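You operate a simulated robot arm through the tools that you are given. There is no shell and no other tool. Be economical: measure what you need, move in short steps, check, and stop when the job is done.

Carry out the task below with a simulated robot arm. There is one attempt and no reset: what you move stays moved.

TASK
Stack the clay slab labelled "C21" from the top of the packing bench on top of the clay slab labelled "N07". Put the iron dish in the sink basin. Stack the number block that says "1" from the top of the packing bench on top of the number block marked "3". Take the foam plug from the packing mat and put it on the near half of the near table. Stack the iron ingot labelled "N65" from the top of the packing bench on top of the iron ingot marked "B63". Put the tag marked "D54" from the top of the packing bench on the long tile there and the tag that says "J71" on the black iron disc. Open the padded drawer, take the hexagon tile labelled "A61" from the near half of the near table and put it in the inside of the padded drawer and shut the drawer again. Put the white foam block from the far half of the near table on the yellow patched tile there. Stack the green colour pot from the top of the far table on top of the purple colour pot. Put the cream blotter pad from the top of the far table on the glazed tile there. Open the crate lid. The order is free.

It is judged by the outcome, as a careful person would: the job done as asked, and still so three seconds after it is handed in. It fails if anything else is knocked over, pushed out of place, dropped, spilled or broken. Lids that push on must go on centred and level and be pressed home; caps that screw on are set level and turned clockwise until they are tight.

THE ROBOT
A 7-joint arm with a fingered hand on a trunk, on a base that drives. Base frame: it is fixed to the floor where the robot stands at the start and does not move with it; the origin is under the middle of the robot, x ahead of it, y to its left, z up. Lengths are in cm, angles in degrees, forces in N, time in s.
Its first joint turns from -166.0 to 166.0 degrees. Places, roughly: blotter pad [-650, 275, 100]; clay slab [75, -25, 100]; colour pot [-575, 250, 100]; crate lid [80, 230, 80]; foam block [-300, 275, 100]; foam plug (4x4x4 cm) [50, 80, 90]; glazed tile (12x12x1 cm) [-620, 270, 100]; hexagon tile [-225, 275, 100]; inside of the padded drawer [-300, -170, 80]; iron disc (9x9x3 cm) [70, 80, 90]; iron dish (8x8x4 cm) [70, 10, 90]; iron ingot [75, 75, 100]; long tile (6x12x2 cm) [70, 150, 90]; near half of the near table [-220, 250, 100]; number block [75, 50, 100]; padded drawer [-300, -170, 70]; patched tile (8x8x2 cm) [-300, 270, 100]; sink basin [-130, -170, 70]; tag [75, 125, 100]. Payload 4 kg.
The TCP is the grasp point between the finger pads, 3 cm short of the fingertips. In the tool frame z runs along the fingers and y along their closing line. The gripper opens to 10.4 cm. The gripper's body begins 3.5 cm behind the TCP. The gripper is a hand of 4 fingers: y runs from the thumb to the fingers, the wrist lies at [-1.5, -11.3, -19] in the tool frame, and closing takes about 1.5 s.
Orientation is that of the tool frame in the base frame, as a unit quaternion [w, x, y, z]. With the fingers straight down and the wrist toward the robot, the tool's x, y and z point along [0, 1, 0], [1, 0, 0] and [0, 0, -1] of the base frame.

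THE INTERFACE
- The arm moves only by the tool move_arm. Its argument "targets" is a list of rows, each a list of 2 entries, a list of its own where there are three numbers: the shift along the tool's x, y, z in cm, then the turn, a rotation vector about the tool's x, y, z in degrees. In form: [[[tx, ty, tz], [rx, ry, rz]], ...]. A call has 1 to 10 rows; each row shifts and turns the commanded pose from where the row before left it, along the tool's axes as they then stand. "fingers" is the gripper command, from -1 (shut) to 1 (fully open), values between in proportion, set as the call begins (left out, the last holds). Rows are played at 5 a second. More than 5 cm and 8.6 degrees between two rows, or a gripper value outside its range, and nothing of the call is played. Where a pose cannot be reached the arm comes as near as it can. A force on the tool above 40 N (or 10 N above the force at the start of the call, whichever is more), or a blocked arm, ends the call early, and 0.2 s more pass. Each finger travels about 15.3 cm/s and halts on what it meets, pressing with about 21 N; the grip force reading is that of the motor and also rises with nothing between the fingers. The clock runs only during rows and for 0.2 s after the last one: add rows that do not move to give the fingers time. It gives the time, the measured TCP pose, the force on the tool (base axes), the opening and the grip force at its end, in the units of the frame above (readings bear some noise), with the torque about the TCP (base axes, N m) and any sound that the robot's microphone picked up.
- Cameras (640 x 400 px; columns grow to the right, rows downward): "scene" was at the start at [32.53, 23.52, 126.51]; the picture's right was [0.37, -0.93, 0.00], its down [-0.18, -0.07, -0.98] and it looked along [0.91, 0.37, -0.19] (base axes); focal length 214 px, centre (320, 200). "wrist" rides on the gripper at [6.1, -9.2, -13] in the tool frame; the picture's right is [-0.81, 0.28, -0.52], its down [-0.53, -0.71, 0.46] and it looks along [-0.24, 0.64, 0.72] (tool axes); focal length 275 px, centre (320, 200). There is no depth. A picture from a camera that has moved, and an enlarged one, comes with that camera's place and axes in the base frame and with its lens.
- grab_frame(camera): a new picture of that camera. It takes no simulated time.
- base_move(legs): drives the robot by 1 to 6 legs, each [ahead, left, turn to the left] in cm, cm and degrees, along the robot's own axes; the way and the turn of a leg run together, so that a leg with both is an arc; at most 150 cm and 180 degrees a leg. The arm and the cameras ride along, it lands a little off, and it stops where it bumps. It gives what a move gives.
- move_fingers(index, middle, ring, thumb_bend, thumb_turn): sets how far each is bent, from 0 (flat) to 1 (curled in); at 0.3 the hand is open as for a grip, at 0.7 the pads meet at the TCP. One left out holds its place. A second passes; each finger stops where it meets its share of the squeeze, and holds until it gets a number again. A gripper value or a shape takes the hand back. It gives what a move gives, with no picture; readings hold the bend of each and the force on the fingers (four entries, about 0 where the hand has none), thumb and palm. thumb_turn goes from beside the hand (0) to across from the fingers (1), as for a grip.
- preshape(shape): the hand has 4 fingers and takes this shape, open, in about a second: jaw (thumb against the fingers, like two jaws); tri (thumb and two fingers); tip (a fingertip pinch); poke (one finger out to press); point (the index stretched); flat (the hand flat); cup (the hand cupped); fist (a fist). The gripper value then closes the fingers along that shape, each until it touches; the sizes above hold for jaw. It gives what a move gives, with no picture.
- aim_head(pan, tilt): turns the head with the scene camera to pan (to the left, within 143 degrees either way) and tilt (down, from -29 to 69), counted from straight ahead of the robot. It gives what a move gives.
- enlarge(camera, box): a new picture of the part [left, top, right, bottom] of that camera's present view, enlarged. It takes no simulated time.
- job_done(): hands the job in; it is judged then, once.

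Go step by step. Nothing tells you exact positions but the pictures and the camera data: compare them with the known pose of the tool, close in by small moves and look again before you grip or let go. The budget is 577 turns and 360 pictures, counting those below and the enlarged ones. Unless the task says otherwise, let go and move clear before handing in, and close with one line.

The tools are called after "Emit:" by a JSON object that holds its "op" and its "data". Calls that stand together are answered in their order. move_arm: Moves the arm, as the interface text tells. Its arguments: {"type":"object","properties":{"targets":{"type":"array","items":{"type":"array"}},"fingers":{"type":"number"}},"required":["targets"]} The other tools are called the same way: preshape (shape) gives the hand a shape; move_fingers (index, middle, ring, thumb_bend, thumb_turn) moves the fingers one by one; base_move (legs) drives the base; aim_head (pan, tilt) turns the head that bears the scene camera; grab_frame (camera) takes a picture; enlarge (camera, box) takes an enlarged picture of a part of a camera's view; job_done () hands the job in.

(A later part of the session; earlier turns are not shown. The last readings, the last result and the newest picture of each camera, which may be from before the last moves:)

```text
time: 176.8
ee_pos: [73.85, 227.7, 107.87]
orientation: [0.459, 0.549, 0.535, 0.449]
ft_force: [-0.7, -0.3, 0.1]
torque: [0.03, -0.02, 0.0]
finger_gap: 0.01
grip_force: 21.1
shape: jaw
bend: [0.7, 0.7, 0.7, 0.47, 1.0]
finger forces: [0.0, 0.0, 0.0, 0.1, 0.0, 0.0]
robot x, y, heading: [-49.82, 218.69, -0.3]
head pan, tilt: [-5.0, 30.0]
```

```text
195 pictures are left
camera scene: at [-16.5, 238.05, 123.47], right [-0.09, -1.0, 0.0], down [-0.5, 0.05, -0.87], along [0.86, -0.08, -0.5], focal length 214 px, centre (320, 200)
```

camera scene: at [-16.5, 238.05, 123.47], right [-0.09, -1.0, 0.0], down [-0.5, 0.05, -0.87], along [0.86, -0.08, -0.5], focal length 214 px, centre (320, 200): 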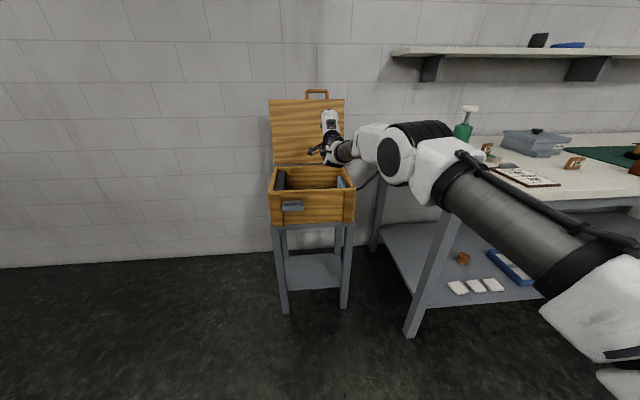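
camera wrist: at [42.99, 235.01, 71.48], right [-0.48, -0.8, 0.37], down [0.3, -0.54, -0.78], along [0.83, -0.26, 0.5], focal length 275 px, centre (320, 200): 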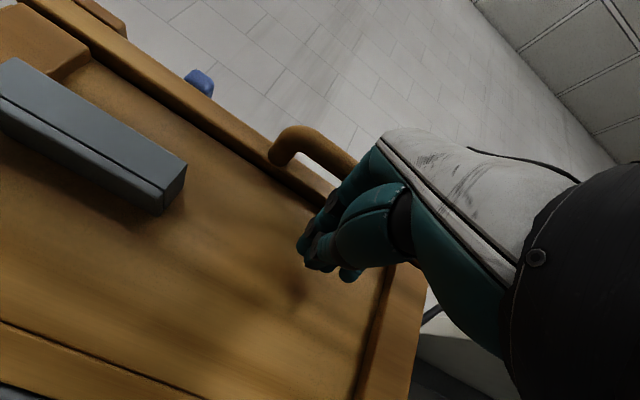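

The lid stays open. I retract and bring the hand back to pointing down.

Emit:
{"op": "move_arm", "data": {"targets": [[[0, 0, -4.5], [0, 0, 0]], [[0, 0, -4.5], [0, 0, 0]], [[0, 0, -4.5], [0, 0, 0]], [[0, 0, -4.5], [0, 0, 0]], [[0, 0, 0], [8, 0, 0]], [[0, 0, 0], [8, 0, 0]], [[0, 0, 0], [8, 0, 0]], [[0, 0, 0], [8, 0, 0]], [[0, 0, 0], [8, 0, 0]], [[0, 0, 0], [0, 0, 0]]]}}

Emit:
{"op": "move_arm", "data": {"targets": [[[0, 0, 0], [8, 0, 0]], [[0, 0, 0], [8, 0, 0]], [[0, 0, 0], [8, 0, 0]], [[0, 0, 0], [8, 0, 0]], [[0, 0, 0], [8, 0, 0]], [[0, 0, 0], [0, 0, 0]]]}}

Emit:
{"op": "grab_frame", "data": {"camera": "scene"}}

```text
time: 179.0
ee_pos: [56.18, 228.11, 111.22]
orientation: [0.243, 0.673, 0.656, 0.238]
ft_force: [-0.1, 0.3, 0.1]
torque: [-0.03, 0.01, 0.02]
finger_gap: 0.0
grip_force: 20.8
shape: jaw
bend: [0.7, 0.7, 0.7, 0.47, 1.0]
finger forces: [0.0, 0.0, 0.1, 0.0, 0.0, 0.1]
robot x, y, heading: [-49.39, 218.44, -0.4]
head pan, tilt: [-5.0, 30.0]
```

```text
time: 180.4
ee_pos: [56.18, 228.12, 111.02]
orientation: [-0.002, 0.716, 0.698, 0.0]
ft_force: [-0.8, 0.1, 0.2]
torque: [0.03, 0.02, -0.03]
finger_gap: 0.0
grip_force: 21.1
shape: jaw
bend: [0.7, 0.7, 0.7, 0.47, 1.0]
finger forces: [0.0, 0.1, 0.1, 0.1, 0.0, 0.1]
robot x, y, heading: [-49.65, 218.93, -0.5]
head pan, tilt: [-5.0, 30.0]
```

```text
194 pictures are left
camera scene: at [-16.5, 238.04, 123.47], right [-0.09, -1.0, 0.0], down [-0.5, 0.05, -0.87], along [0.86, -0.08, -0.5], focal length 214 px, centre (320, 200)
```

scene: 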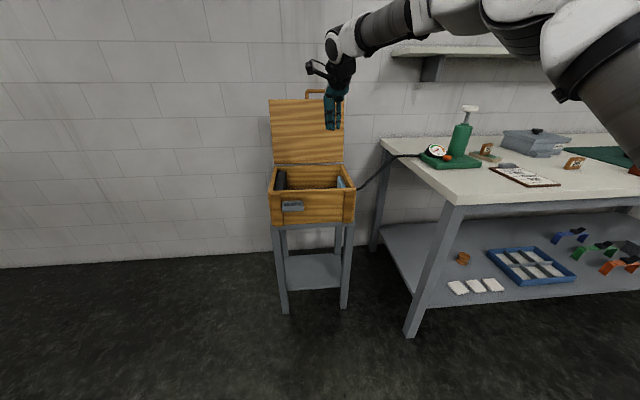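

Crate done. Next the foam plug on the mat near (48,80.5): I retract the hand and drive back right.

Emit:
{"op": "move_arm", "data": {"targets": [[[0, -4.8, 0], [0, 0, 0]], [[0, -4.8, 0], [0, 0, 0]], [[0, -4.8, 0], [0, 0, 0]], [[0, -4.8, 0], [0, 0, 0]], [[0, -4.8, 0], [0, 0, 0]], [[0, 0, 0], [0, 0, 0]]], "fingers": 0.5}}

Emit:
{"op": "base_move", "data": {"legs": [[0, -145, 0.4]]}}

Emit:
{"op": "grab_frame", "data": {"camera": "scene"}}

Emit:
{"op": "grab_frame", "data": {"camera": "wrist"}}

```text
time: 181.8
ee_pos: [32.48, 228.96, 111.17]
orientation: [-0.001, 0.715, 0.699, 0.0]
ft_force: [0.0, 0.5, 0.4]
torque: [0.0, 0.02, 0.01]
finger_gap: 7.8
grip_force: 0.1
shape: jaw
bend: [0.27, 0.36, 0.33, 0.54, 0.99]
finger forces: [0.0, 0.0, 0.0, 0.0, 0.0, 0.0]
robot x, y, heading: [-49.63, 218.97, -0.4]
head pan, tilt: [-5.0, 30.0]
```

```text
time: 189.1
ee_pos: [31.46, 82.0, 111.17]
orientation: [-0.002, 0.719, 0.695, 0.001]
ft_force: [-0.6, -0.6, 0.6]
torque: [-0.01, 0.02, -0.02]
finger_gap: 7.79
grip_force: 0.0
shape: jaw
bend: [0.27, 0.36, 0.33, 0.54, 0.99]
finger forces: [0.1, 0.0, 0.1, 0.0, 0.1, 0.0]
robot x, y, heading: [-50.51, 72.78, -0.7]
head pan, tilt: [-5.0, 30.0]
```

```text
193 pictures are left
camera scene: at [-17.49, 91.46, 123.47], right [-0.1, -1.0, 0.0], down [-0.5, 0.05, -0.87], along [0.86, -0.09, -0.5], focal length 214 px, centre (320, 200)
```

scene: 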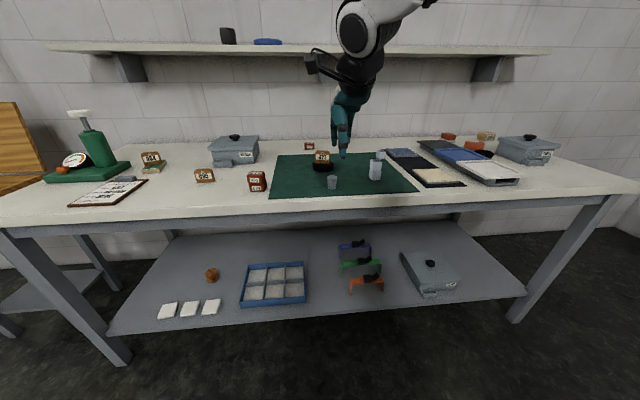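

```text
192 pictures are left
camera wrist: at [22.53, 88.41, 124.21], right [0.25, -0.82, 0.52], down [-0.73, -0.51, -0.46], along [0.64, -0.26, -0.73], focal length 275 px, centre (320, 200)
```

wrist: 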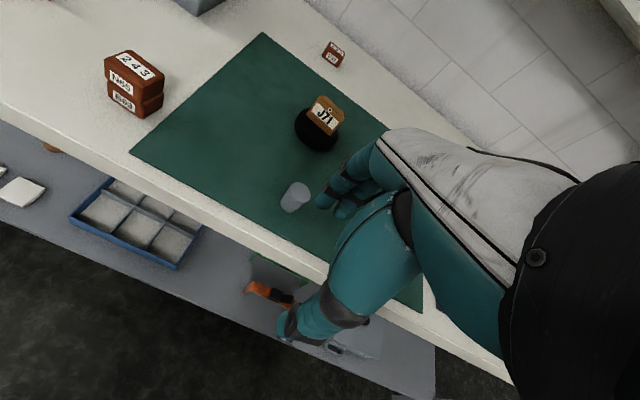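

Emit:
{"op": "move_arm", "data": {"targets": [[[-0.2, 4.2, 0], [0, 0, 0]], [[-0.1, 4.2, 0], [0, 0, 0]], [[0, 4.2, 2], [0, 0, 0]], [[0, 4.1, 2], [0, 0, -2]], [[0, 0, 4.5], [0, 0, 0]], [[0, 0, 3], [0, 0, 0]], [[0, 0, 0], [0, 0, 0]]], "fingers": 0.3}}

Emit:
{"op": "enlarge", "data": {"camera": "wrist", "box": [160, 130, 400, 380]}}

Emit:
{"op": "enlarge", "data": {"camera": "scene", "box": [290, 130, 418, 210]}}

```text
time: 190.7
ee_pos: [48.18, 81.11, 99.78]
orientation: [-0.001, 0.706, 0.708, 0.0]
ft_force: [-1.3, -0.4, -0.9]
torque: [0.0, 0.0, 0.01]
finger_gap: 6.77
grip_force: 0.0
shape: jaw
bend: [0.28, 0.39, 0.35, 0.62, 1.0]
finger forces: [0.1, 0.0, 0.0, 0.1, 0.1, 0.1]
robot x, y, heading: [-50.37, 72.61, -0.5]
head pan, tilt: [-5.0, 30.0]
```

```text
1.60 times, centred on (280, 255) of wrist
camera zoom: at [39.0, 87.13, 112.86], right [0.28, -0.81, 0.52], down [-0.71, -0.53, -0.46], along [0.64, -0.24, -0.73], focal length 440 px, centre (384, 112)
```

zoom: 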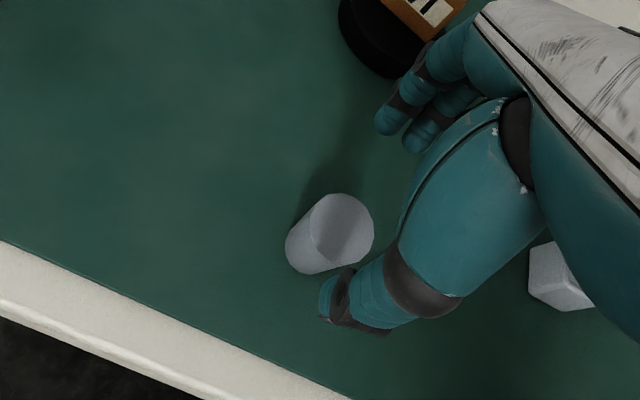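

```text
5.00 times, centred on (354, 170) of scene
camera zoom: at [-17.49, 91.46, 123.47], right [-0.1, -1.0, 0.0], down [-0.5, 0.05, -0.87], along [0.86, -0.09, -0.5], focal length 1072 px, centre (150, 350)
```

zoom: 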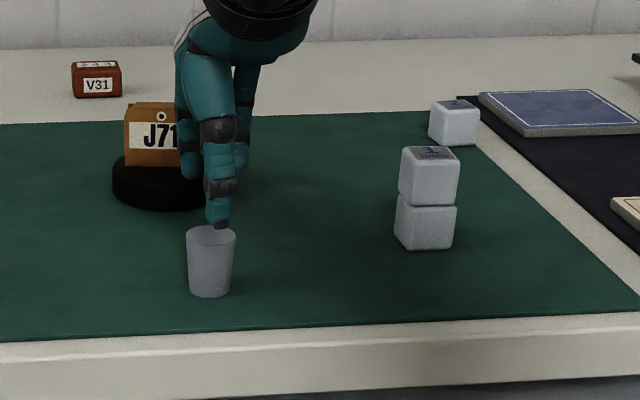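

Emit:
{"op": "move_arm", "data": {"targets": [[[-0.2, -0.3, 3], [0, 0, 0]], [[0, 0, 3], [0, 0, 0]], [[0, 0, 0.3], [0, 0, 0]], [[0, 0, 0], [0, 0, 0]]]}}

Emit:
{"op": "move_arm", "data": {"targets": [[[0, 0, 0], [0, 0, 0]], [[0, 0, 0], [0, 0, 0]], [[0, 0, 0], [0, 0, 0]], [[0, 0, 0], [0, 0, 0]], [[0, 0, 0], [0, 0, 0]], [[0, 0, 0], [0, 0, 0]]], "fingers": -1}}

Emit:
{"op": "move_arm", "data": {"targets": [[[0, 0, -1], [0, 0, 0]], [[0, 0, -4], [0, 0, 0]], [[0, 0, -4.5], [0, 0, 0]], [[0, 0, -4.5], [0, 0, 0]], [[0, 0, 0], [0, 0, 0]]]}}

Emit:
{"op": "enlarge", "data": {"camera": "scene", "box": [290, 110, 418, 210]}}

```text
time: 191.7
ee_pos: [47.83, 80.93, 93.38]
orientation: [0.0, 0.707, 0.707, 0.003]
ft_force: [0.3, -0.2, 18.2]
torque: [0.0, -0.14, -0.02]
finger_gap: 6.74
grip_force: 0.0
shape: jaw
bend: [0.28, 0.38, 0.35, 0.62, 1.0]
finger forces: [4.5, 6.2, 0.0, 0.1, 7.4, 0.0]
robot x, y, heading: [-50.96, 72.57, -0.8]
head pan, tilt: [-5.0, 30.0]
```

```text
time: 193.1
ee_pos: [47.79, 80.98, 93.42]
orientation: [0.0, 0.706, 0.708, 0.002]
ft_force: [11.7, 1.4, 29.8]
torque: [0.25, -1.09, -0.02]
finger_gap: 3.26
grip_force: 21.4
shape: jaw
bend: [0.75, 0.52, 0.57, 0.8, 1.0]
finger forces: [30.6, 12.3, 0.0, 0.0, 12.1, 0.1]
robot x, y, heading: [-50.27, 72.85, -0.3]
head pan, tilt: [-5.0, 30.0]
```

```text
time: 194.3
ee_pos: [47.53, 81.46, 107.26]
orientation: [-0.003, 0.707, 0.708, 0.001]
ft_force: [-0.2, 0.6, 0.1]
torque: [0.0, -0.02, -0.01]
finger_gap: 2.98
grip_force: 21.1
shape: jaw
bend: [0.74, 0.54, 0.57, 0.79, 1.0]
finger forces: [9.2, 5.8, 0.0, 0.0, 14.5, 0.0]
robot x, y, heading: [-50.54, 72.31, -0.6]
head pan, tilt: [-5.0, 30.0]
```

```text
4.00 times, centred on (354, 160) of scene
camera zoom: at [-17.49, 91.46, 123.47], right [-0.1, -1.0, 0.0], down [-0.5, 0.05, -0.87], along [0.86, -0.09, -0.5], focal length 858 px, centre (184, 360)
```

zoom: 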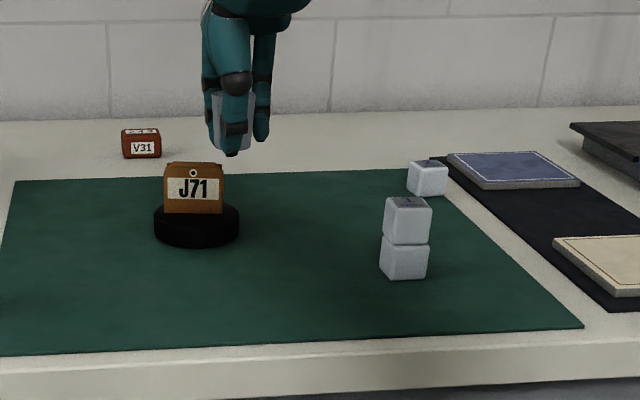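

The plug is held. I retract the arm, back away from the bench and turn toward the near table.

Emit:
{"op": "move_arm", "data": {"targets": [[[0, -4.5, -2], [0, 0, 0]], [[0, -4.5, -2], [0, 0, 0]], [[0, -4.5, -2], [0, 0, 0]], [[0, -4.5, -2], [0, 0, 0]], [[0, -4.5, 0], [0, 0, 0]], [[0, 0, 0], [0, 0, 0]]]}}

Emit:
{"op": "base_move", "data": {"legs": [[-60, 0, 0], [0, 0, 90]]}}

Emit:
{"op": "aim_head", "data": {"pan": 30, "tilt": 10}}

Emit:
{"op": "grab_frame", "data": {"camera": "scene"}}

```text
time: 195.7
ee_pos: [24.92, 80.92, 115.12]
orientation: [-0.001, 0.707, 0.707, 0.0]
ft_force: [-0.1, -0.1, 0.6]
torque: [-0.02, 0.01, -0.01]
finger_gap: 2.98
grip_force: 21.3
shape: jaw
bend: [0.74, 0.54, 0.57, 0.79, 1.0]
finger forces: [9.0, 5.9, 0.0, 0.0, 14.5, 0.0]
robot x, y, heading: [-50.06, 72.49, -0.6]
head pan, tilt: [-5.0, 30.0]
```

```text
time: 203.0
ee_pos: [-121.13, 148.84, 115.07]
orientation: [0.0, -0.01, 1.0, -0.001]
ft_force: [0.1, 0.5, -0.1]
torque: [0.01, 0.01, 0.01]
finger_gap: 2.94
grip_force: 20.6
shape: jaw
bend: [0.74, 0.54, 0.57, 0.79, 1.0]
finger forces: [8.8, 5.6, 0.1, 0.0, 14.0, 0.0]
robot x, y, heading: [-111.41, 73.03, 90.1]
head pan, tilt: [-5.0, 30.0]
```

```text
time: 204.0
ee_pos: [-121.14, 148.89, 115.16]
orientation: [-0.001, -0.01, 1.0, -0.002]
ft_force: [-0.3, -0.1, 0.2]
torque: [-0.01, -0.01, -0.03]
finger_gap: 2.95
grip_force: 21.2
shape: jaw
bend: [0.74, 0.54, 0.57, 0.79, 1.0]
finger forces: [8.9, 5.6, 0.0, 0.0, 13.9, 0.0]
robot x, y, heading: [-111.42, 73.22, 90.3]
head pan, tilt: [30.0, 10.0]
```

```text
188 pictures are left
camera scene: at [-136.4, 105.28, 126.7], right [0.86, 0.5, 0.0], down [0.09, -0.15, -0.98], along [-0.5, 0.85, -0.17], focal length 214 px, centre (320, 200)
```

scene: 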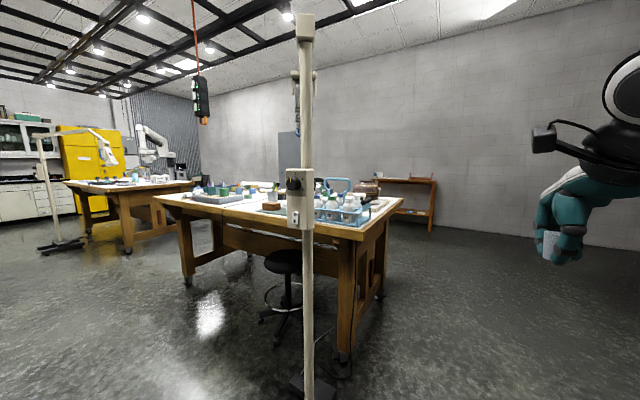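

The near table spans roughly x -177 to -420, y 202 to 350, with a pole near (-196,190). I drive along to its right end and face it.

Emit:
{"op": "base_move", "data": {"legs": [[85, -20, 0], [85, -5, 0], [0, 0, 90]]}}

Emit:
{"op": "aim_head", "data": {"pan": 0, "tilt": 20}}

Emit:
{"op": "grab_frame", "data": {"camera": "scene"}}

```text
time: 216.6
ee_pos: [-161.17, 232.25, 115.03]
orientation: [-0.001, 0.721, -0.693, 0.002]
ft_force: [-0.2, 0.1, 0.2]
torque: [0.03, 0.01, 0.0]
finger_gap: 2.89
grip_force: 20.8
shape: jaw
bend: [0.74, 0.54, 0.57, 0.79, 1.0]
finger forces: [8.7, 5.4, 0.0, 0.1, 13.2, 0.0]
robot x, y, heading: [-85.7, 243.25, -178.5]
head pan, tilt: [30.0, 10.0]
```

```text
time: 217.6
ee_pos: [-161.27, 232.18, 115.17]
orientation: [0.0, 0.722, -0.692, 0.001]
ft_force: [0.3, 0.0, -0.8]
torque: [0.01, -0.04, 0.0]
finger_gap: 2.91
grip_force: 20.8
shape: jaw
bend: [0.74, 0.54, 0.57, 0.79, 1.0]
finger forces: [8.6, 5.4, 0.0, 0.0, 13.2, 0.0]
robot x, y, heading: [-85.89, 243.44, -178.3]
head pan, tilt: [0.0, 20.0]
```

```text
187 pictures are left
camera scene: at [-118.81, 222.63, 125.08], right [-0.03, 1.0, 0.0], down [0.34, 0.01, -0.94], along [-0.94, -0.03, -0.34], focal length 214 px, centre (320, 200)
```

scene: 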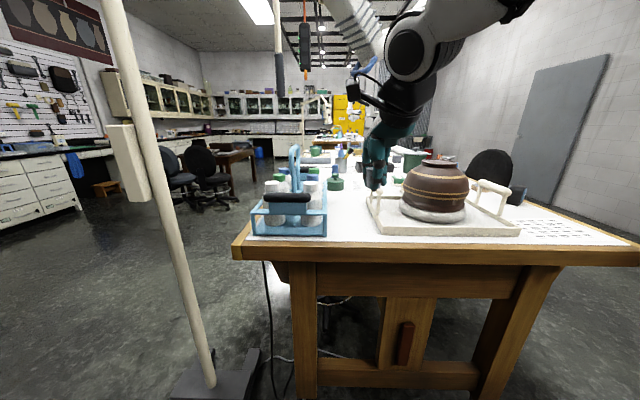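

Emit:
{"op": "aim_head", "data": {"pan": -10, "tilt": 35}}

Emit:
{"op": "grab_frame", "data": {"camera": "scene"}}

Emit:
{"op": "grab_frame", "data": {"camera": "wrist"}}

```text
time: 218.4
ee_pos: [-161.18, 232.24, 115.07]
orientation: [0.0, 0.722, -0.692, 0.002]
ft_force: [-0.2, -0.9, 0.6]
torque: [-0.02, -0.01, 0.0]
finger_gap: 2.9
grip_force: 21.0
shape: jaw
bend: [0.74, 0.54, 0.57, 0.79, 1.0]
finger forces: [8.6, 5.5, 0.0, 0.1, 13.1, 0.0]
robot x, y, heading: [-85.92, 243.51, -178.3]
head pan, tilt: [-10.0, 35.0]
```

```text
186 pictures are left
camera scene: at [-118.21, 224.18, 122.7], right [0.15, 0.99, 0.0], down [0.57, -0.08, -0.82], along [-0.81, 0.12, -0.57], focal length 214 px, centre (320, 200)
```

scene: 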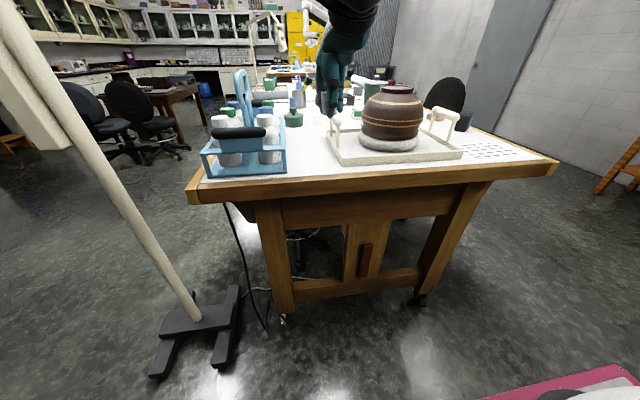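

```text
185 pictures are left
camera wrist: at [-151.75, 226.48, 128.18], right [-0.31, 0.8, 0.52], down [0.69, 0.56, -0.46], along [-0.65, 0.22, -0.73], focal length 275 px, centre (320, 200)
```

wrist: 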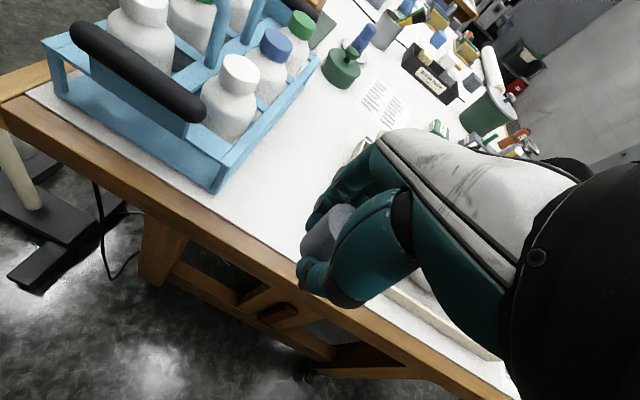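

The table top is near z≈92 and crowded near the caddy; the right part (y≈290) looks free. I drive right and look there.

Emit:
{"op": "base_move", "data": {"legs": [[0, -58, -1.5]]}}

Emit:
{"op": "aim_head", "data": {"pan": 0, "tilt": 30}}

Emit:
{"op": "grab_frame", "data": {"camera": "scene"}}

Emit:
{"op": "grab_frame", "data": {"camera": "wrist"}}

```text
time: 221.6
ee_pos: [-162.15, 290.53, 115.11]
orientation: [-0.001, 0.712, -0.703, 0.001]
ft_force: [0.5, 0.0, -0.9]
torque: [-0.02, 0.04, 0.01]
finger_gap: 2.91
grip_force: 21.0
shape: jaw
bend: [0.74, 0.54, 0.57, 0.79, 1.0]
finger forces: [8.6, 5.4, 0.1, 0.0, 13.3, 0.0]
robot x, y, heading: [-86.74, 299.6, 179.9]
head pan, tilt: [-10.0, 35.0]
```

```text
time: 222.3
ee_pos: [-162.11, 290.42, 115.14]
orientation: [0.001, 0.711, -0.703, 0.001]
ft_force: [-0.1, 0.7, -0.2]
torque: [0.01, 0.0, 0.01]
finger_gap: 2.93
grip_force: 21.1
shape: jaw
bend: [0.74, 0.54, 0.57, 0.79, 1.0]
finger forces: [8.6, 5.4, 0.1, 0.0, 13.2, 0.0]
robot x, y, heading: [-86.44, 299.9, 180.0]
head pan, tilt: [0.0, 30.0]
```

```text
184 pictures are left
camera scene: at [-119.86, 279.75, 123.47], right [0.0, 1.0, 0.0], down [0.5, 0.0, -0.87], along [-0.87, 0.0, -0.5], focal length 214 px, centre (320, 200)
```

scene: 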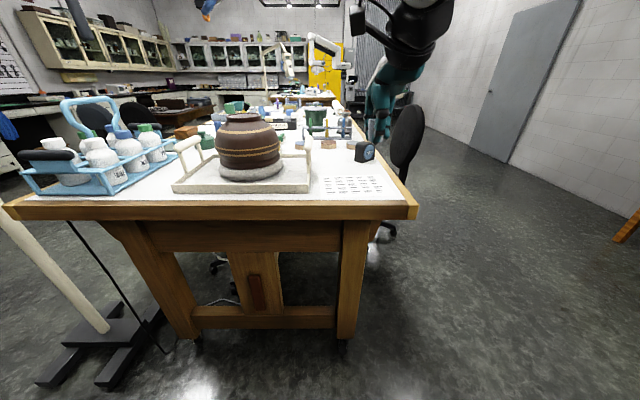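

```text
183 pictures are left
camera wrist: at [-152.95, 284.53, 128.18], right [-0.29, 0.81, 0.52], down [0.71, 0.54, -0.46], along [-0.65, 0.23, -0.73], focal length 275 px, centre (320, 200)
```

wrist: 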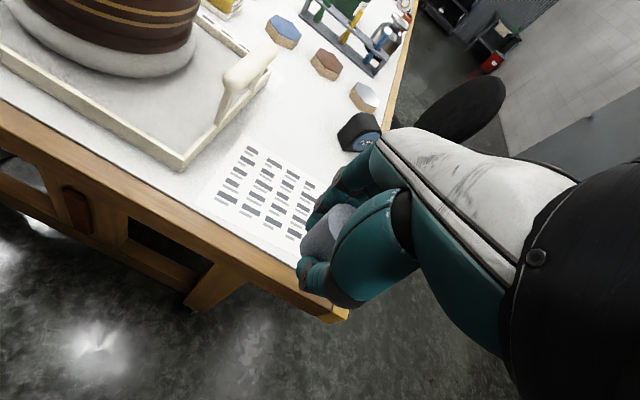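

Three hexagon tiles are behind the tray. I place the plug on the free spot near (-184,290).

Emit:
{"op": "move_arm", "data": {"targets": [[[0, 4.5, 1], [0, 0, 0]], [[0, 4.5, 2], [0, 0, 0]], [[0, 4.5, 2], [0, 0, 0]], [[0, 4.5, 2], [0, 0, 0]], [[0, 4, 2], [0, 0, 0]], [[0, 0, 3], [0, 0, 0]], [[0, 0, 0], [0, 0, 0]]]}}

Emit:
{"op": "grab_frame", "data": {"camera": "wrist"}}

Emit:
{"op": "enlarge", "data": {"camera": "scene", "box": [280, 100, 440, 220]}}

```text
time: 223.9
ee_pos: [-184.21, 290.13, 102.86]
orientation: [-0.001, 0.711, -0.703, 0.002]
ft_force: [-0.6, -0.2, -0.1]
torque: [0.04, 0.02, 0.01]
finger_gap: 2.93
grip_force: 21.1
shape: jaw
bend: [0.74, 0.54, 0.57, 0.79, 1.0]
finger forces: [8.7, 5.5, 0.0, 0.0, 13.0, 0.0]
robot x, y, heading: [-86.58, 299.95, 180.1]
head pan, tilt: [0.0, 30.0]
```

```text
182 pictures are left
camera wrist: at [-175.0, 284.16, 115.86], right [-0.29, 0.81, 0.52], down [0.71, 0.54, -0.46], along [-0.65, 0.23, -0.73], focal length 275 px, centre (320, 200)
```

wrist: 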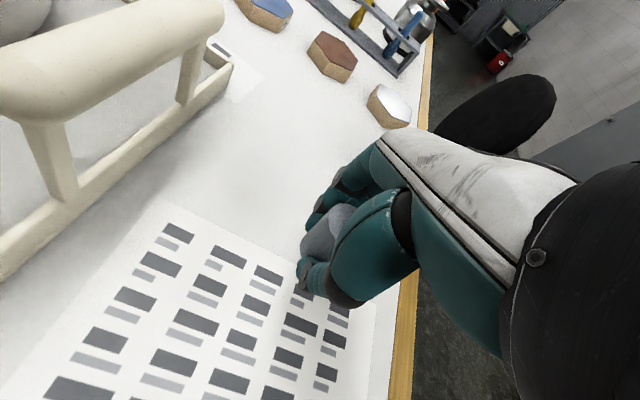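

```text
3.33 times, centred on (360, 160) of scene
camera zoom: at [-119.86, 279.75, 123.47], right [0.0, 1.0, 0.0], down [0.5, 0.0, -0.87], along [-0.87, 0.0, -0.5], focal length 715 px, centre (187, 333)
```

zoom: 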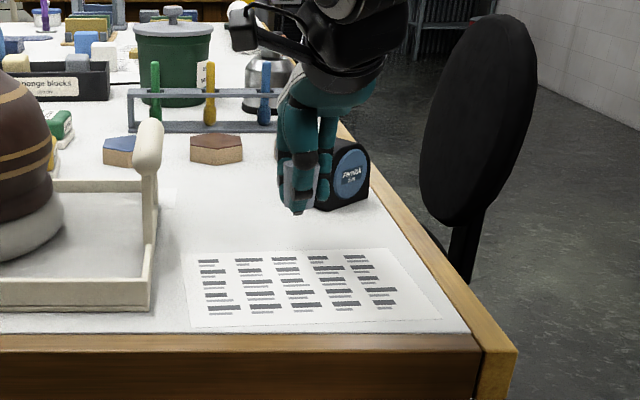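

Emit:
{"op": "move_arm", "data": {"targets": [[[0, 0, 3], [0, 0, 0]], [[0, 0, 2.5], [0, 0, 0]], [[0, 0, 1], [0, 0, 0]], [[0, 0, 0], [0, 0, 0]]]}}

Emit:
{"op": "enlarge", "data": {"camera": "scene", "box": [280, 100, 440, 220]}}

```text
time: 224.7
ee_pos: [-184.61, 290.22, 97.88]
orientation: [0.01, 0.712, -0.702, -0.004]
ft_force: [1.9, 1.0, 11.6]
torque: [-0.09, 0.1, 0.01]
finger_gap: 2.95
grip_force: 20.7
shape: jaw
bend: [0.75, 0.55, 0.57, 0.79, 1.0]
finger forces: [17.5, 7.6, 0.1, 0.0, 16.4, 0.0]
robot x, y, heading: [-86.73, 299.83, 180.2]
head pan, tilt: [0.0, 30.0]
stopped in row 3: the force on the tool passed its limit at 50 N (the readings are from after the stop); the commanded pose is now the measured one
```

```text
3.33 times, centred on (360, 160) of scene
camera zoom: at [-119.82, 279.75, 123.49], right [0.0, 1.0, 0.0], down [0.5, 0.0, -0.87], along [-0.87, 0.0, -0.5], focal length 715 px, centre (187, 333)
```

zoom: 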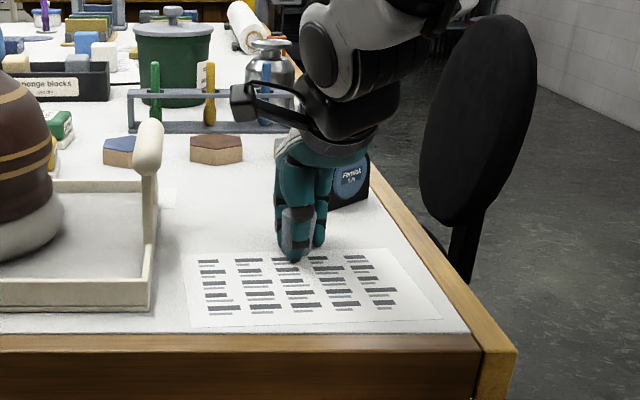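

Contact: the table is at z≈94.7. I release the plug and rise.

Emit:
{"op": "move_arm", "data": {"targets": [[[0, 0, -0.2], [0, 0, 0]], [[0, 0, 0], [0, 0, 0]]]}}

Emit:
{"op": "move_arm", "data": {"targets": [[[0, 0, 0], [0, 0, 0]], [[0, 0, 0], [0, 0, 0]], [[0, 0, 0], [0, 0, 0]], [[0, 0, 0], [0, 0, 0]]], "fingers": 0.3}}

Emit:
{"op": "move_arm", "data": {"targets": [[[0, 0, -2], [0, 0, 0]], [[0, 0, -4], [0, 0, 0]], [[0, 0, -4.5], [0, 0, 0]], [[0, 0, -4], [0, 0, 0]], [[0, 0, 0], [0, 0, 0]]]}}

Emit:
{"op": "enlarge", "data": {"camera": "scene", "box": [280, 100, 440, 220]}}

Emit:
{"op": "grab_frame", "data": {"camera": "wrist"}}

```text
time: 225.3
ee_pos: [-184.61, 290.28, 98.04]
orientation: [0.008, 0.712, -0.703, -0.004]
ft_force: [-0.9, -1.7, 7.4]
torque: [-0.1, 0.19, 0.03]
finger_gap: 2.93
grip_force: 20.7
shape: jaw
bend: [0.75, 0.55, 0.57, 0.79, 1.0]
finger forces: [15.3, 6.9, 0.0, 0.0, 13.5, 0.0]
robot x, y, heading: [-86.4, 299.57, 180.0]
head pan, tilt: [0.0, 30.0]
```

```text
time: 226.3
ee_pos: [-184.53, 290.31, 98.15]
orientation: [0.009, 0.712, -0.703, -0.003]
ft_force: [-5.5, 1.0, 19.4]
torque: [-0.07, -0.48, -0.01]
finger_gap: 6.0
grip_force: 0.0
shape: jaw
bend: [0.28, 0.39, 0.36, 0.7, 1.0]
finger forces: [0.0, 0.0, 0.0, 0.0, 19.3, 0.1]
robot x, y, heading: [-86.23, 299.47, 179.6]
head pan, tilt: [0.0, 30.0]
```

```text
time: 227.5
ee_pos: [-184.24, 290.35, 112.25]
orientation: [0.007, 0.712, -0.702, -0.002]
ft_force: [-0.1, -0.4, 0.0]
torque: [-0.03, 0.03, 0.04]
finger_gap: 6.7
grip_force: 0.1
shape: jaw
bend: [0.28, 0.39, 0.36, 0.62, 1.0]
finger forces: [0.0, 0.1, 0.0, 0.1, 0.0, 0.0]
robot x, y, heading: [-86.84, 299.55, 180.0]
head pan, tilt: [0.0, 30.0]
```

```text
3.33 times, centred on (360, 160) of scene
camera zoom: at [-119.87, 279.75, 123.47], right [0.0, 1.0, 0.0], down [0.5, 0.0, -0.87], along [-0.87, 0.0, -0.5], focal length 715 px, centre (187, 333)
```

zoom: 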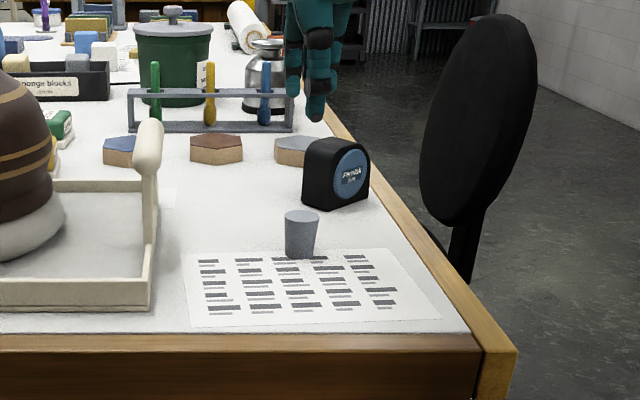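

```text
178 pictures are left
camera wrist: at [-174.89, 284.41, 125.22], right [-0.28, 0.81, 0.52], down [0.7, 0.54, -0.47], along [-0.66, 0.23, -0.72], focal length 275 px, centre (320, 200)
```

wrist: 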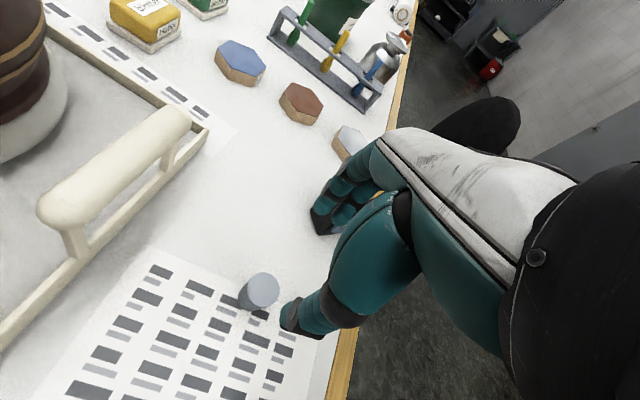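

The plug stands. Now I look for the hexagon labelled A61.

Emit:
{"op": "enlarge", "data": {"camera": "wrist", "box": [200, 20, 400, 170]}}

Emit:
{"op": "enlarge", "data": {"camera": "scene", "box": [290, 120, 370, 150]}}

```text
2.67 times, centred on (300, 95) of wrist
camera zoom: at [-174.89, 284.41, 125.22], right [-0.28, 0.81, 0.52], down [0.7, 0.54, -0.47], along [-0.66, 0.23, -0.72], focal length 734 px, centre (373, 480)
```

zoom: 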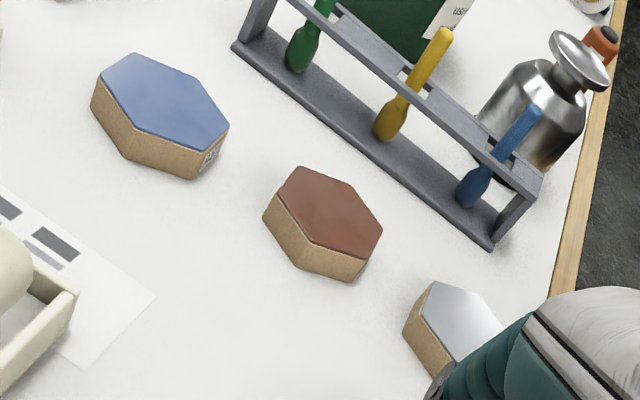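

```text
8.00 times, centred on (330, 135) of scene
camera zoom: at [-119.87, 279.75, 123.47], right [0.0, 1.0, 0.0], down [0.5, 0.0, -0.87], along [-0.87, 0.0, -0.5], focal length 1716 px, centre (240, 720)
```

zoom: 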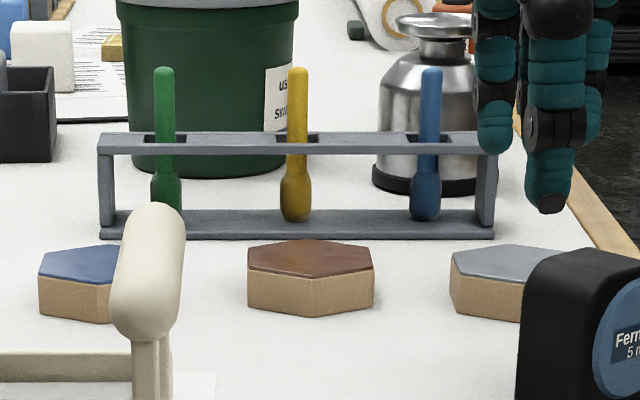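

Emit:
{"op": "enlarge", "data": {"camera": "wrist", "box": [250, 60, 298, 90]}}

```text
13.33 times, centred on (274, 75) of wrist
camera zoom: at [-174.89, 284.41, 125.22], right [-0.28, 0.81, 0.52], down [0.7, 0.54, -0.47], along [-0.66, 0.23, -0.72], focal length 3670 px, centre (933, 1867)
```

zoom: 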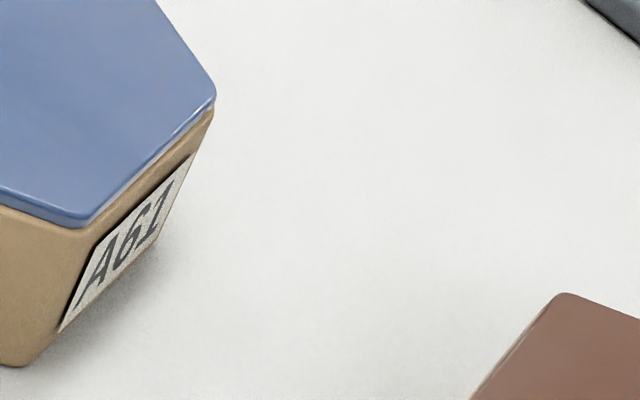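

A61 is the blue hexagon at about (-217,272). It must wait until the drawer is open; first I do the far half of this table from its right-hand side. I retract and drive around.

Emit:
{"op": "move_arm", "data": {"targets": [[[0, -4.8, -0.5], [0, 0, 0]], [[0, -4.8, -0.5], [0, 0, 0]], [[0, -4.8, -0.5], [0, 0, 0]], [[0, -4.8, -0.5], [0, 0, 0]], [[0, -4.8, 0], [0, 0, 0]], [[0, 0, 0], [0, 0, 0]]]}}

Emit:
{"op": "base_move", "data": {"legs": [[0, -85, 0]]}}

Emit:
{"op": "aim_head", "data": {"pan": 10, "tilt": 20}}

Emit:
{"op": "grab_frame", "data": {"camera": "scene"}}

```text
time: 228.9
ee_pos: [-160.1, 290.82, 113.96]
orientation: [0.008, 0.711, -0.703, -0.002]
ft_force: [-1.3, -0.6, 0.6]
torque: [-0.04, -0.01, 0.0]
finger_gap: 6.75
grip_force: 0.1
shape: jaw
bend: [0.28, 0.39, 0.36, 0.62, 1.0]
finger forces: [0.0, 0.0, 0.1, 0.0, 0.1, 0.0]
robot x, y, heading: [-86.66, 299.58, 180.0]
head pan, tilt: [0.0, 30.0]
```

```text
time: 233.4
ee_pos: [-160.34, 376.58, 113.91]
orientation: [0.007, 0.715, -0.699, -0.003]
ft_force: [-0.1, 0.2, -0.6]
torque: [0.02, 0.01, -0.03]
finger_gap: 6.74
grip_force: 0.1
shape: jaw
bend: [0.28, 0.39, 0.36, 0.62, 1.0]
finger forces: [0.0, 0.0, 0.0, 0.0, 0.1, 0.1]
robot x, y, heading: [-87.02, 386.21, -179.4]
head pan, tilt: [0.0, 30.0]
```

```text
time: 234.2
ee_pos: [-160.32, 376.59, 114.06]
orientation: [0.007, 0.714, -0.7, -0.002]
ft_force: [0.1, -0.1, 0.1]
torque: [-0.01, -0.02, 0.02]
finger_gap: 6.76
grip_force: 0.0
shape: jaw
bend: [0.28, 0.39, 0.36, 0.62, 1.0]
finger forces: [0.1, 0.1, 0.1, 0.0, 0.0, 0.0]
robot x, y, heading: [-87.2, 386.33, -179.4]
head pan, tilt: [10.0, 20.0]
```

```text
174 pictures are left
camera scene: at [-120.06, 364.21, 125.07], right [-0.18, 0.98, 0.0], down [0.34, 0.06, -0.94], along [-0.92, -0.17, -0.34], focal length 214 px, centre (320, 200)
```

scene: 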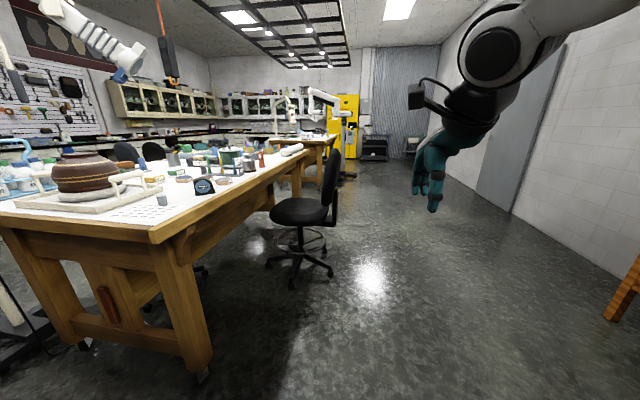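

Emit:
{"op": "enlarge", "data": {"camera": "scene", "box": [150, 130, 310, 210]}}

```text
4.00 times, centred on (230, 170) of scene
camera zoom: at [-120.06, 364.21, 125.07], right [-0.18, 0.98, 0.0], down [0.34, 0.06, -0.94], along [-0.92, -0.17, -0.34], focal length 858 px, centre (680, 320)
```

zoom: 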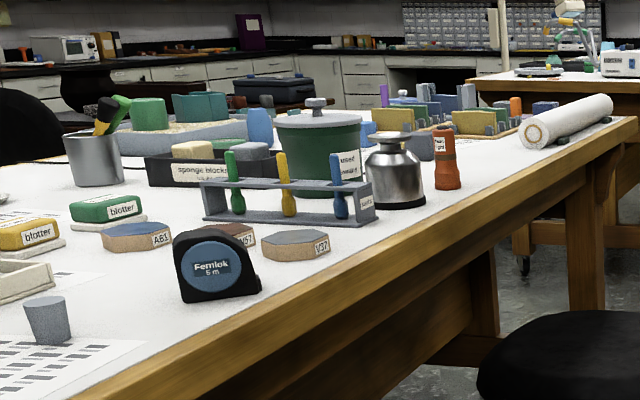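

Emit:
{"op": "aim_head", "data": {"pan": -40, "tilt": 69}}

Emit:
{"op": "grab_frame", "data": {"camera": "scene"}}

Emit:
{"op": "aim_head", "data": {"pan": 100, "tilt": 60}}

Emit:
{"op": "grab_frame", "data": {"camera": "scene"}}

```text
time: 235.3
ee_pos: [-160.27, 376.5, 114.06]
orientation: [0.007, 0.714, -0.7, -0.001]
ft_force: [0.1, -0.1, -0.4]
torque: [-0.02, -0.01, 0.02]
finger_gap: 6.72
grip_force: 0.0
shape: jaw
bend: [0.28, 0.39, 0.36, 0.62, 1.0]
finger forces: [0.0, 0.1, 0.0, 0.1, 0.0, 0.0]
robot x, y, heading: [-87.01, 386.34, -179.7]
head pan, tilt: [-40.0, 68.8]
```

```text
172 pictures are left
camera scene: at [-115.21, 369.45, 118.33], right [0.64, 0.77, 0.0], down [0.72, -0.59, -0.36], along [-0.28, 0.23, -0.93], focal length 214 px, centre (320, 200)
```

scene: 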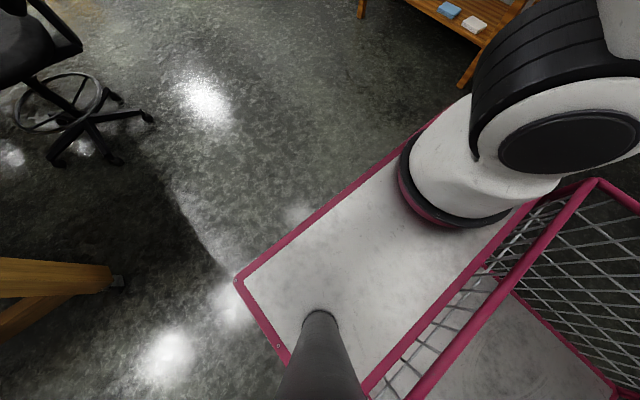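

```text
time: 237.6
ee_pos: [-160.34, 376.56, 113.99]
orientation: [0.008, 0.714, -0.7, -0.003]
ft_force: [-0.6, 0.4, 0.5]
torque: [0.02, 0.01, 0.04]
finger_gap: 6.73
grip_force: 0.1
shape: jaw
bend: [0.28, 0.39, 0.36, 0.62, 1.0]
finger forces: [0.0, 0.0, 0.1, 0.1, 0.1, 0.0]
robot x, y, heading: [-87.24, 385.87, -179.8]
head pan, tilt: [100.0, 60.0]
```

```text
171 pictures are left
camera scene: at [-109.7, 359.33, 119.27], right [-0.98, -0.18, 0.0], down [-0.16, 0.85, -0.5], along [0.09, -0.49, -0.87], focal length 214 px, centre (320, 200)
```

scene: 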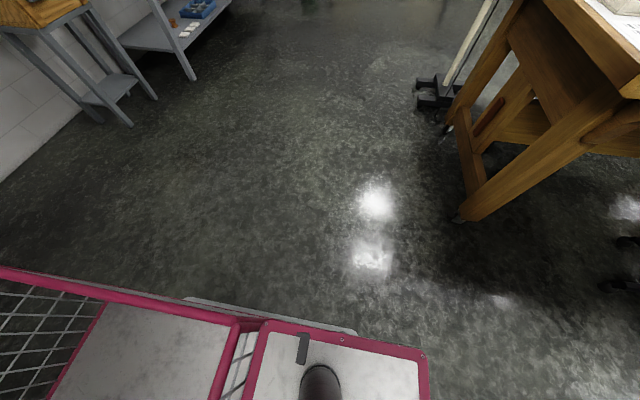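

The robot platform is about 52 cm wide, so it fits past the chair near (-285,313). I drive along the far side to x≈-345 and turn to face the table.

Emit:
{"op": "base_move", "data": {"legs": [[130, -5, 0], [128, 0, 0]]}}

Emit:
{"op": "aim_head", "data": {"pan": 60, "tilt": 30}}

Emit:
{"op": "grab_frame", "data": {"camera": "scene"}}

```text
time: 250.1
ee_pos: [-417.64, 382.2, 114.07]
orientation: [0.007, 0.71, -0.704, -0.002]
ft_force: [0.1, -0.1, -0.5]
torque: [0.0, -0.02, 0.01]
finger_gap: 6.72
grip_force: 0.0
shape: jaw
bend: [0.28, 0.39, 0.36, 0.62, 1.0]
finger forces: [0.0, 0.0, 0.1, 0.0, 0.1, 0.2]
robot x, y, heading: [-343.93, 390.7, 179.8]
head pan, tilt: [100.0, 60.0]
```

```text
time: 251.2
ee_pos: [-417.68, 382.2, 114.04]
orientation: [0.007, 0.71, -0.704, -0.002]
ft_force: [-0.8, 0.3, -0.3]
torque: [0.01, -0.01, -0.01]
finger_gap: 6.73
grip_force: 0.0
shape: jaw
bend: [0.28, 0.39, 0.36, 0.62, 1.0]
finger forces: [0.0, 0.1, 0.0, 0.1, 0.0, 0.1]
robot x, y, heading: [-344.43, 390.49, 179.6]
head pan, tilt: [60.0, 30.0]
```

```text
170 pictures are left
camera scene: at [-372.85, 363.08, 123.47], right [-0.86, 0.5, 0.0], down [0.25, 0.43, -0.87], along [-0.44, -0.75, -0.5], focal length 214 px, centre (320, 200)
```

scene: 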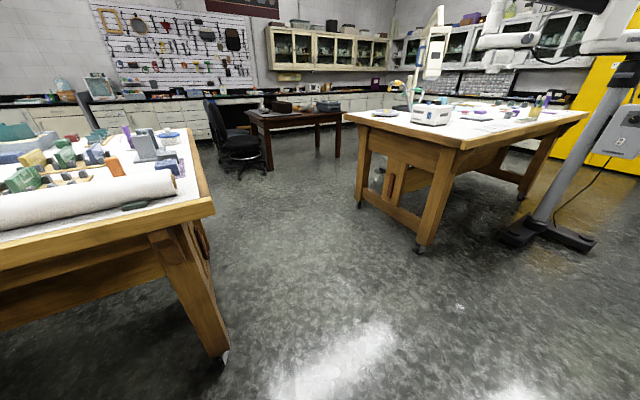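

Emit:
{"op": "base_move", "data": {"legs": [[0, 0, 90]]}}

Emit:
{"op": "aim_head", "data": {"pan": 0, "tilt": 30}}

Emit:
{"op": "grab_frame", "data": {"camera": "scene"}}

Emit:
{"op": "grab_frame", "data": {"camera": "wrist"}}

```text
time: 255.5
ee_pos: [-331.96, 317.8, 114.07]
orientation: [0.007, 1.0, 0.029, 0.004]
ft_force: [0.3, -0.4, -0.8]
torque: [0.03, 0.0, -0.01]
finger_gap: 6.73
grip_force: 0.1
shape: jaw
bend: [0.28, 0.39, 0.36, 0.62, 1.0]
finger forces: [0.1, 0.1, 0.1, 0.1, 0.0, 0.0]
robot x, y, heading: [-343.95, 390.58, -87.6]
head pan, tilt: [60.0, 30.0]
```

```text
time: 256.8
ee_pos: [-331.92, 317.61, 114.05]
orientation: [0.007, 1.0, 0.029, 0.004]
ft_force: [0.2, 0.3, -0.2]
torque: [-0.02, 0.0, 0.01]
finger_gap: 6.73
grip_force: 0.0
shape: jaw
bend: [0.28, 0.39, 0.36, 0.62, 1.0]
finger forces: [0.0, 0.1, 0.0, 0.1, 0.0, 0.1]
robot x, y, heading: [-344.21, 390.69, -87.4]
head pan, tilt: [0.0, 30.0]
```

```text
169 pictures are left
camera scene: at [-322.74, 358.63, 123.47], right [-1.0, -0.04, 0.0], down [-0.02, 0.5, -0.87], along [0.04, -0.87, -0.5], focal length 214 px, centre (320, 200)
```

scene: 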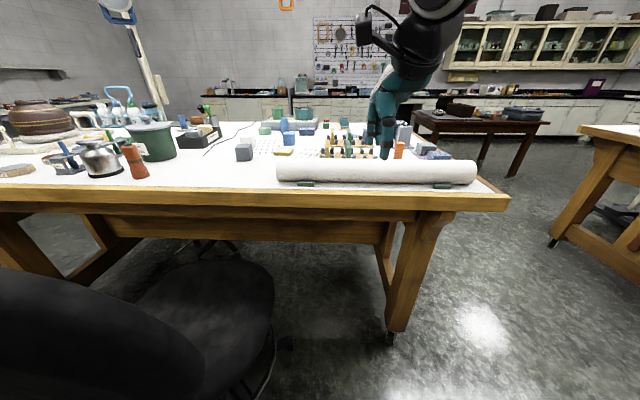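

```text
168 pictures are left
camera wrist: at [-326.38, 327.42, 126.98], right [-0.8, -0.31, 0.52], down [-0.57, 0.67, -0.47], along [-0.2, -0.67, -0.72], focal length 275 px, centre (320, 200)
```

wrist: 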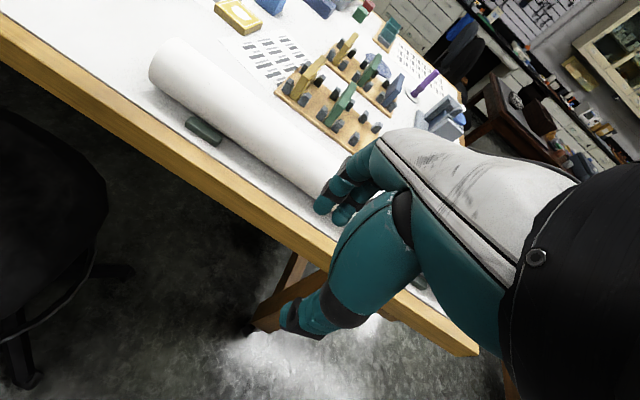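

Emit:
{"op": "enlarge", "data": {"camera": "scene", "box": [180, 100, 340, 190]}}

Emit:
{"op": "enlarge", "data": {"camera": "scene", "box": [300, 110, 460, 190]}}

```text
4.00 times, centred on (260, 145) of scene
camera zoom: at [-322.74, 358.63, 123.47], right [-1.0, -0.04, 0.0], down [-0.02, 0.5, -0.87], along [0.04, -0.87, -0.5], focal length 858 px, centre (560, 420)
```

zoom: 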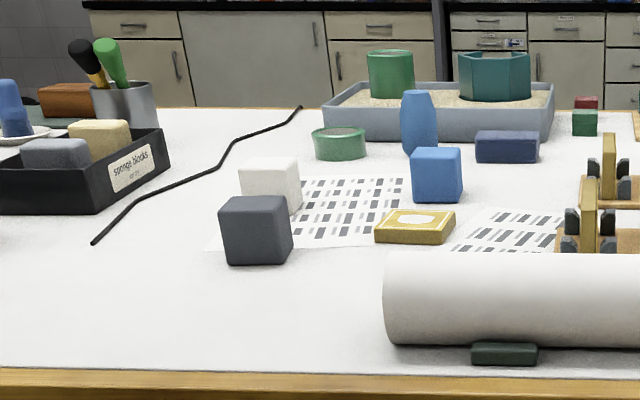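

```text
4.00 times, centred on (380, 150) of scene
camera zoom: at [-322.74, 358.63, 123.47], right [-1.0, -0.04, 0.0], down [-0.02, 0.5, -0.87], along [0.04, -0.87, -0.5], focal length 858 px, centre (80, 400)
```

zoom: 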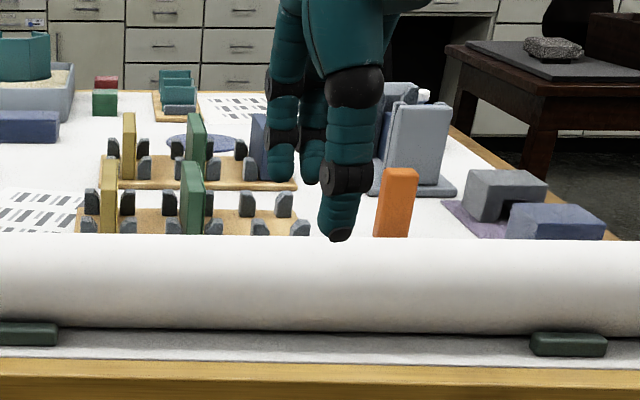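

The white foam block is at about (-285.5,262), the yellow tile at (-304,272.5). The chair blocks the straight approach, so I go to x≈-227 on the other side of the chair, raising the hand first.

Emit:
{"op": "move_arm", "data": {"targets": [[[0, -3, -4], [0, 0, 0]], [[0, -3, -4], [0, 0, 0]], [[0, 0, -2], [0, 0, 0]], [[0, 0, 0], [0, 0, 0]]]}}

Emit:
{"op": "base_move", "data": {"legs": [[0, 117, -2.5], [42, 0, 0]]}}

Emit:
{"op": "aim_head", "data": {"pan": -40, "tilt": 35}}

Emit:
{"op": "grab_frame", "data": {"camera": "scene"}}

```text
time: 257.8
ee_pos: [-332.15, 323.78, 123.86]
orientation: [0.008, 1.0, 0.03, 0.003]
ft_force: [0.5, 0.3, 0.3]
torque: [-0.04, 0.03, -0.01]
finger_gap: 6.73
grip_force: 0.0
shape: jaw
bend: [0.28, 0.39, 0.36, 0.62, 1.0]
finger forces: [0.0, 0.0, 0.1, 0.1, 0.0, 0.1]
robot x, y, heading: [-343.75, 390.58, -87.5]
head pan, tilt: [0.0, 30.0]
```

```text
time: 265.3
ee_pos: [-218.98, 305.44, 123.95]
orientation: [0.008, 1.0, -0.024, 0.003]
ft_force: [-0.8, 0.5, 0.2]
torque: [-0.01, 0.02, -0.01]
finger_gap: 6.74
grip_force: 0.0
shape: jaw
bend: [0.28, 0.39, 0.36, 0.62, 1.0]
finger forces: [0.1, 0.0, 0.1, 0.1, 0.0, 0.0]
robot x, y, heading: [-223.99, 373.2, -93.5]
head pan, tilt: [0.0, 30.0]
stopped in leg 2: the robot was blocked; the commanded pose is now the measured one
```

```text
time: 266.4
ee_pos: [-219.17, 305.57, 123.95]
orientation: [0.008, 1.0, -0.024, 0.004]
ft_force: [-0.8, -0.1, -0.4]
torque: [-0.01, -0.01, 0.04]
finger_gap: 6.73
grip_force: 0.0
shape: jaw
bend: [0.28, 0.39, 0.36, 0.62, 1.0]
finger forces: [0.0, 0.0, 0.1, 0.0, 0.1, 0.0]
robot x, y, heading: [-223.83, 373.23, -93.4]
head pan, tilt: [-40.0, 35.0]
```

```text
165 pictures are left
camera scene: at [-211.54, 341.78, 122.7], right [-0.73, 0.69, 0.0], down [0.39, 0.42, -0.82], along [-0.56, -0.6, -0.57], focal length 214 px, centre (320, 200)
```

scene: 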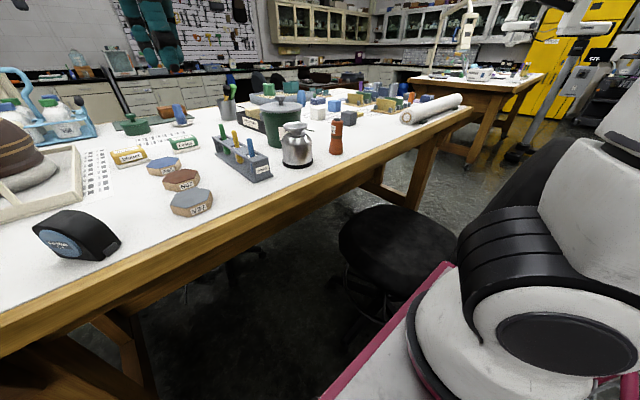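

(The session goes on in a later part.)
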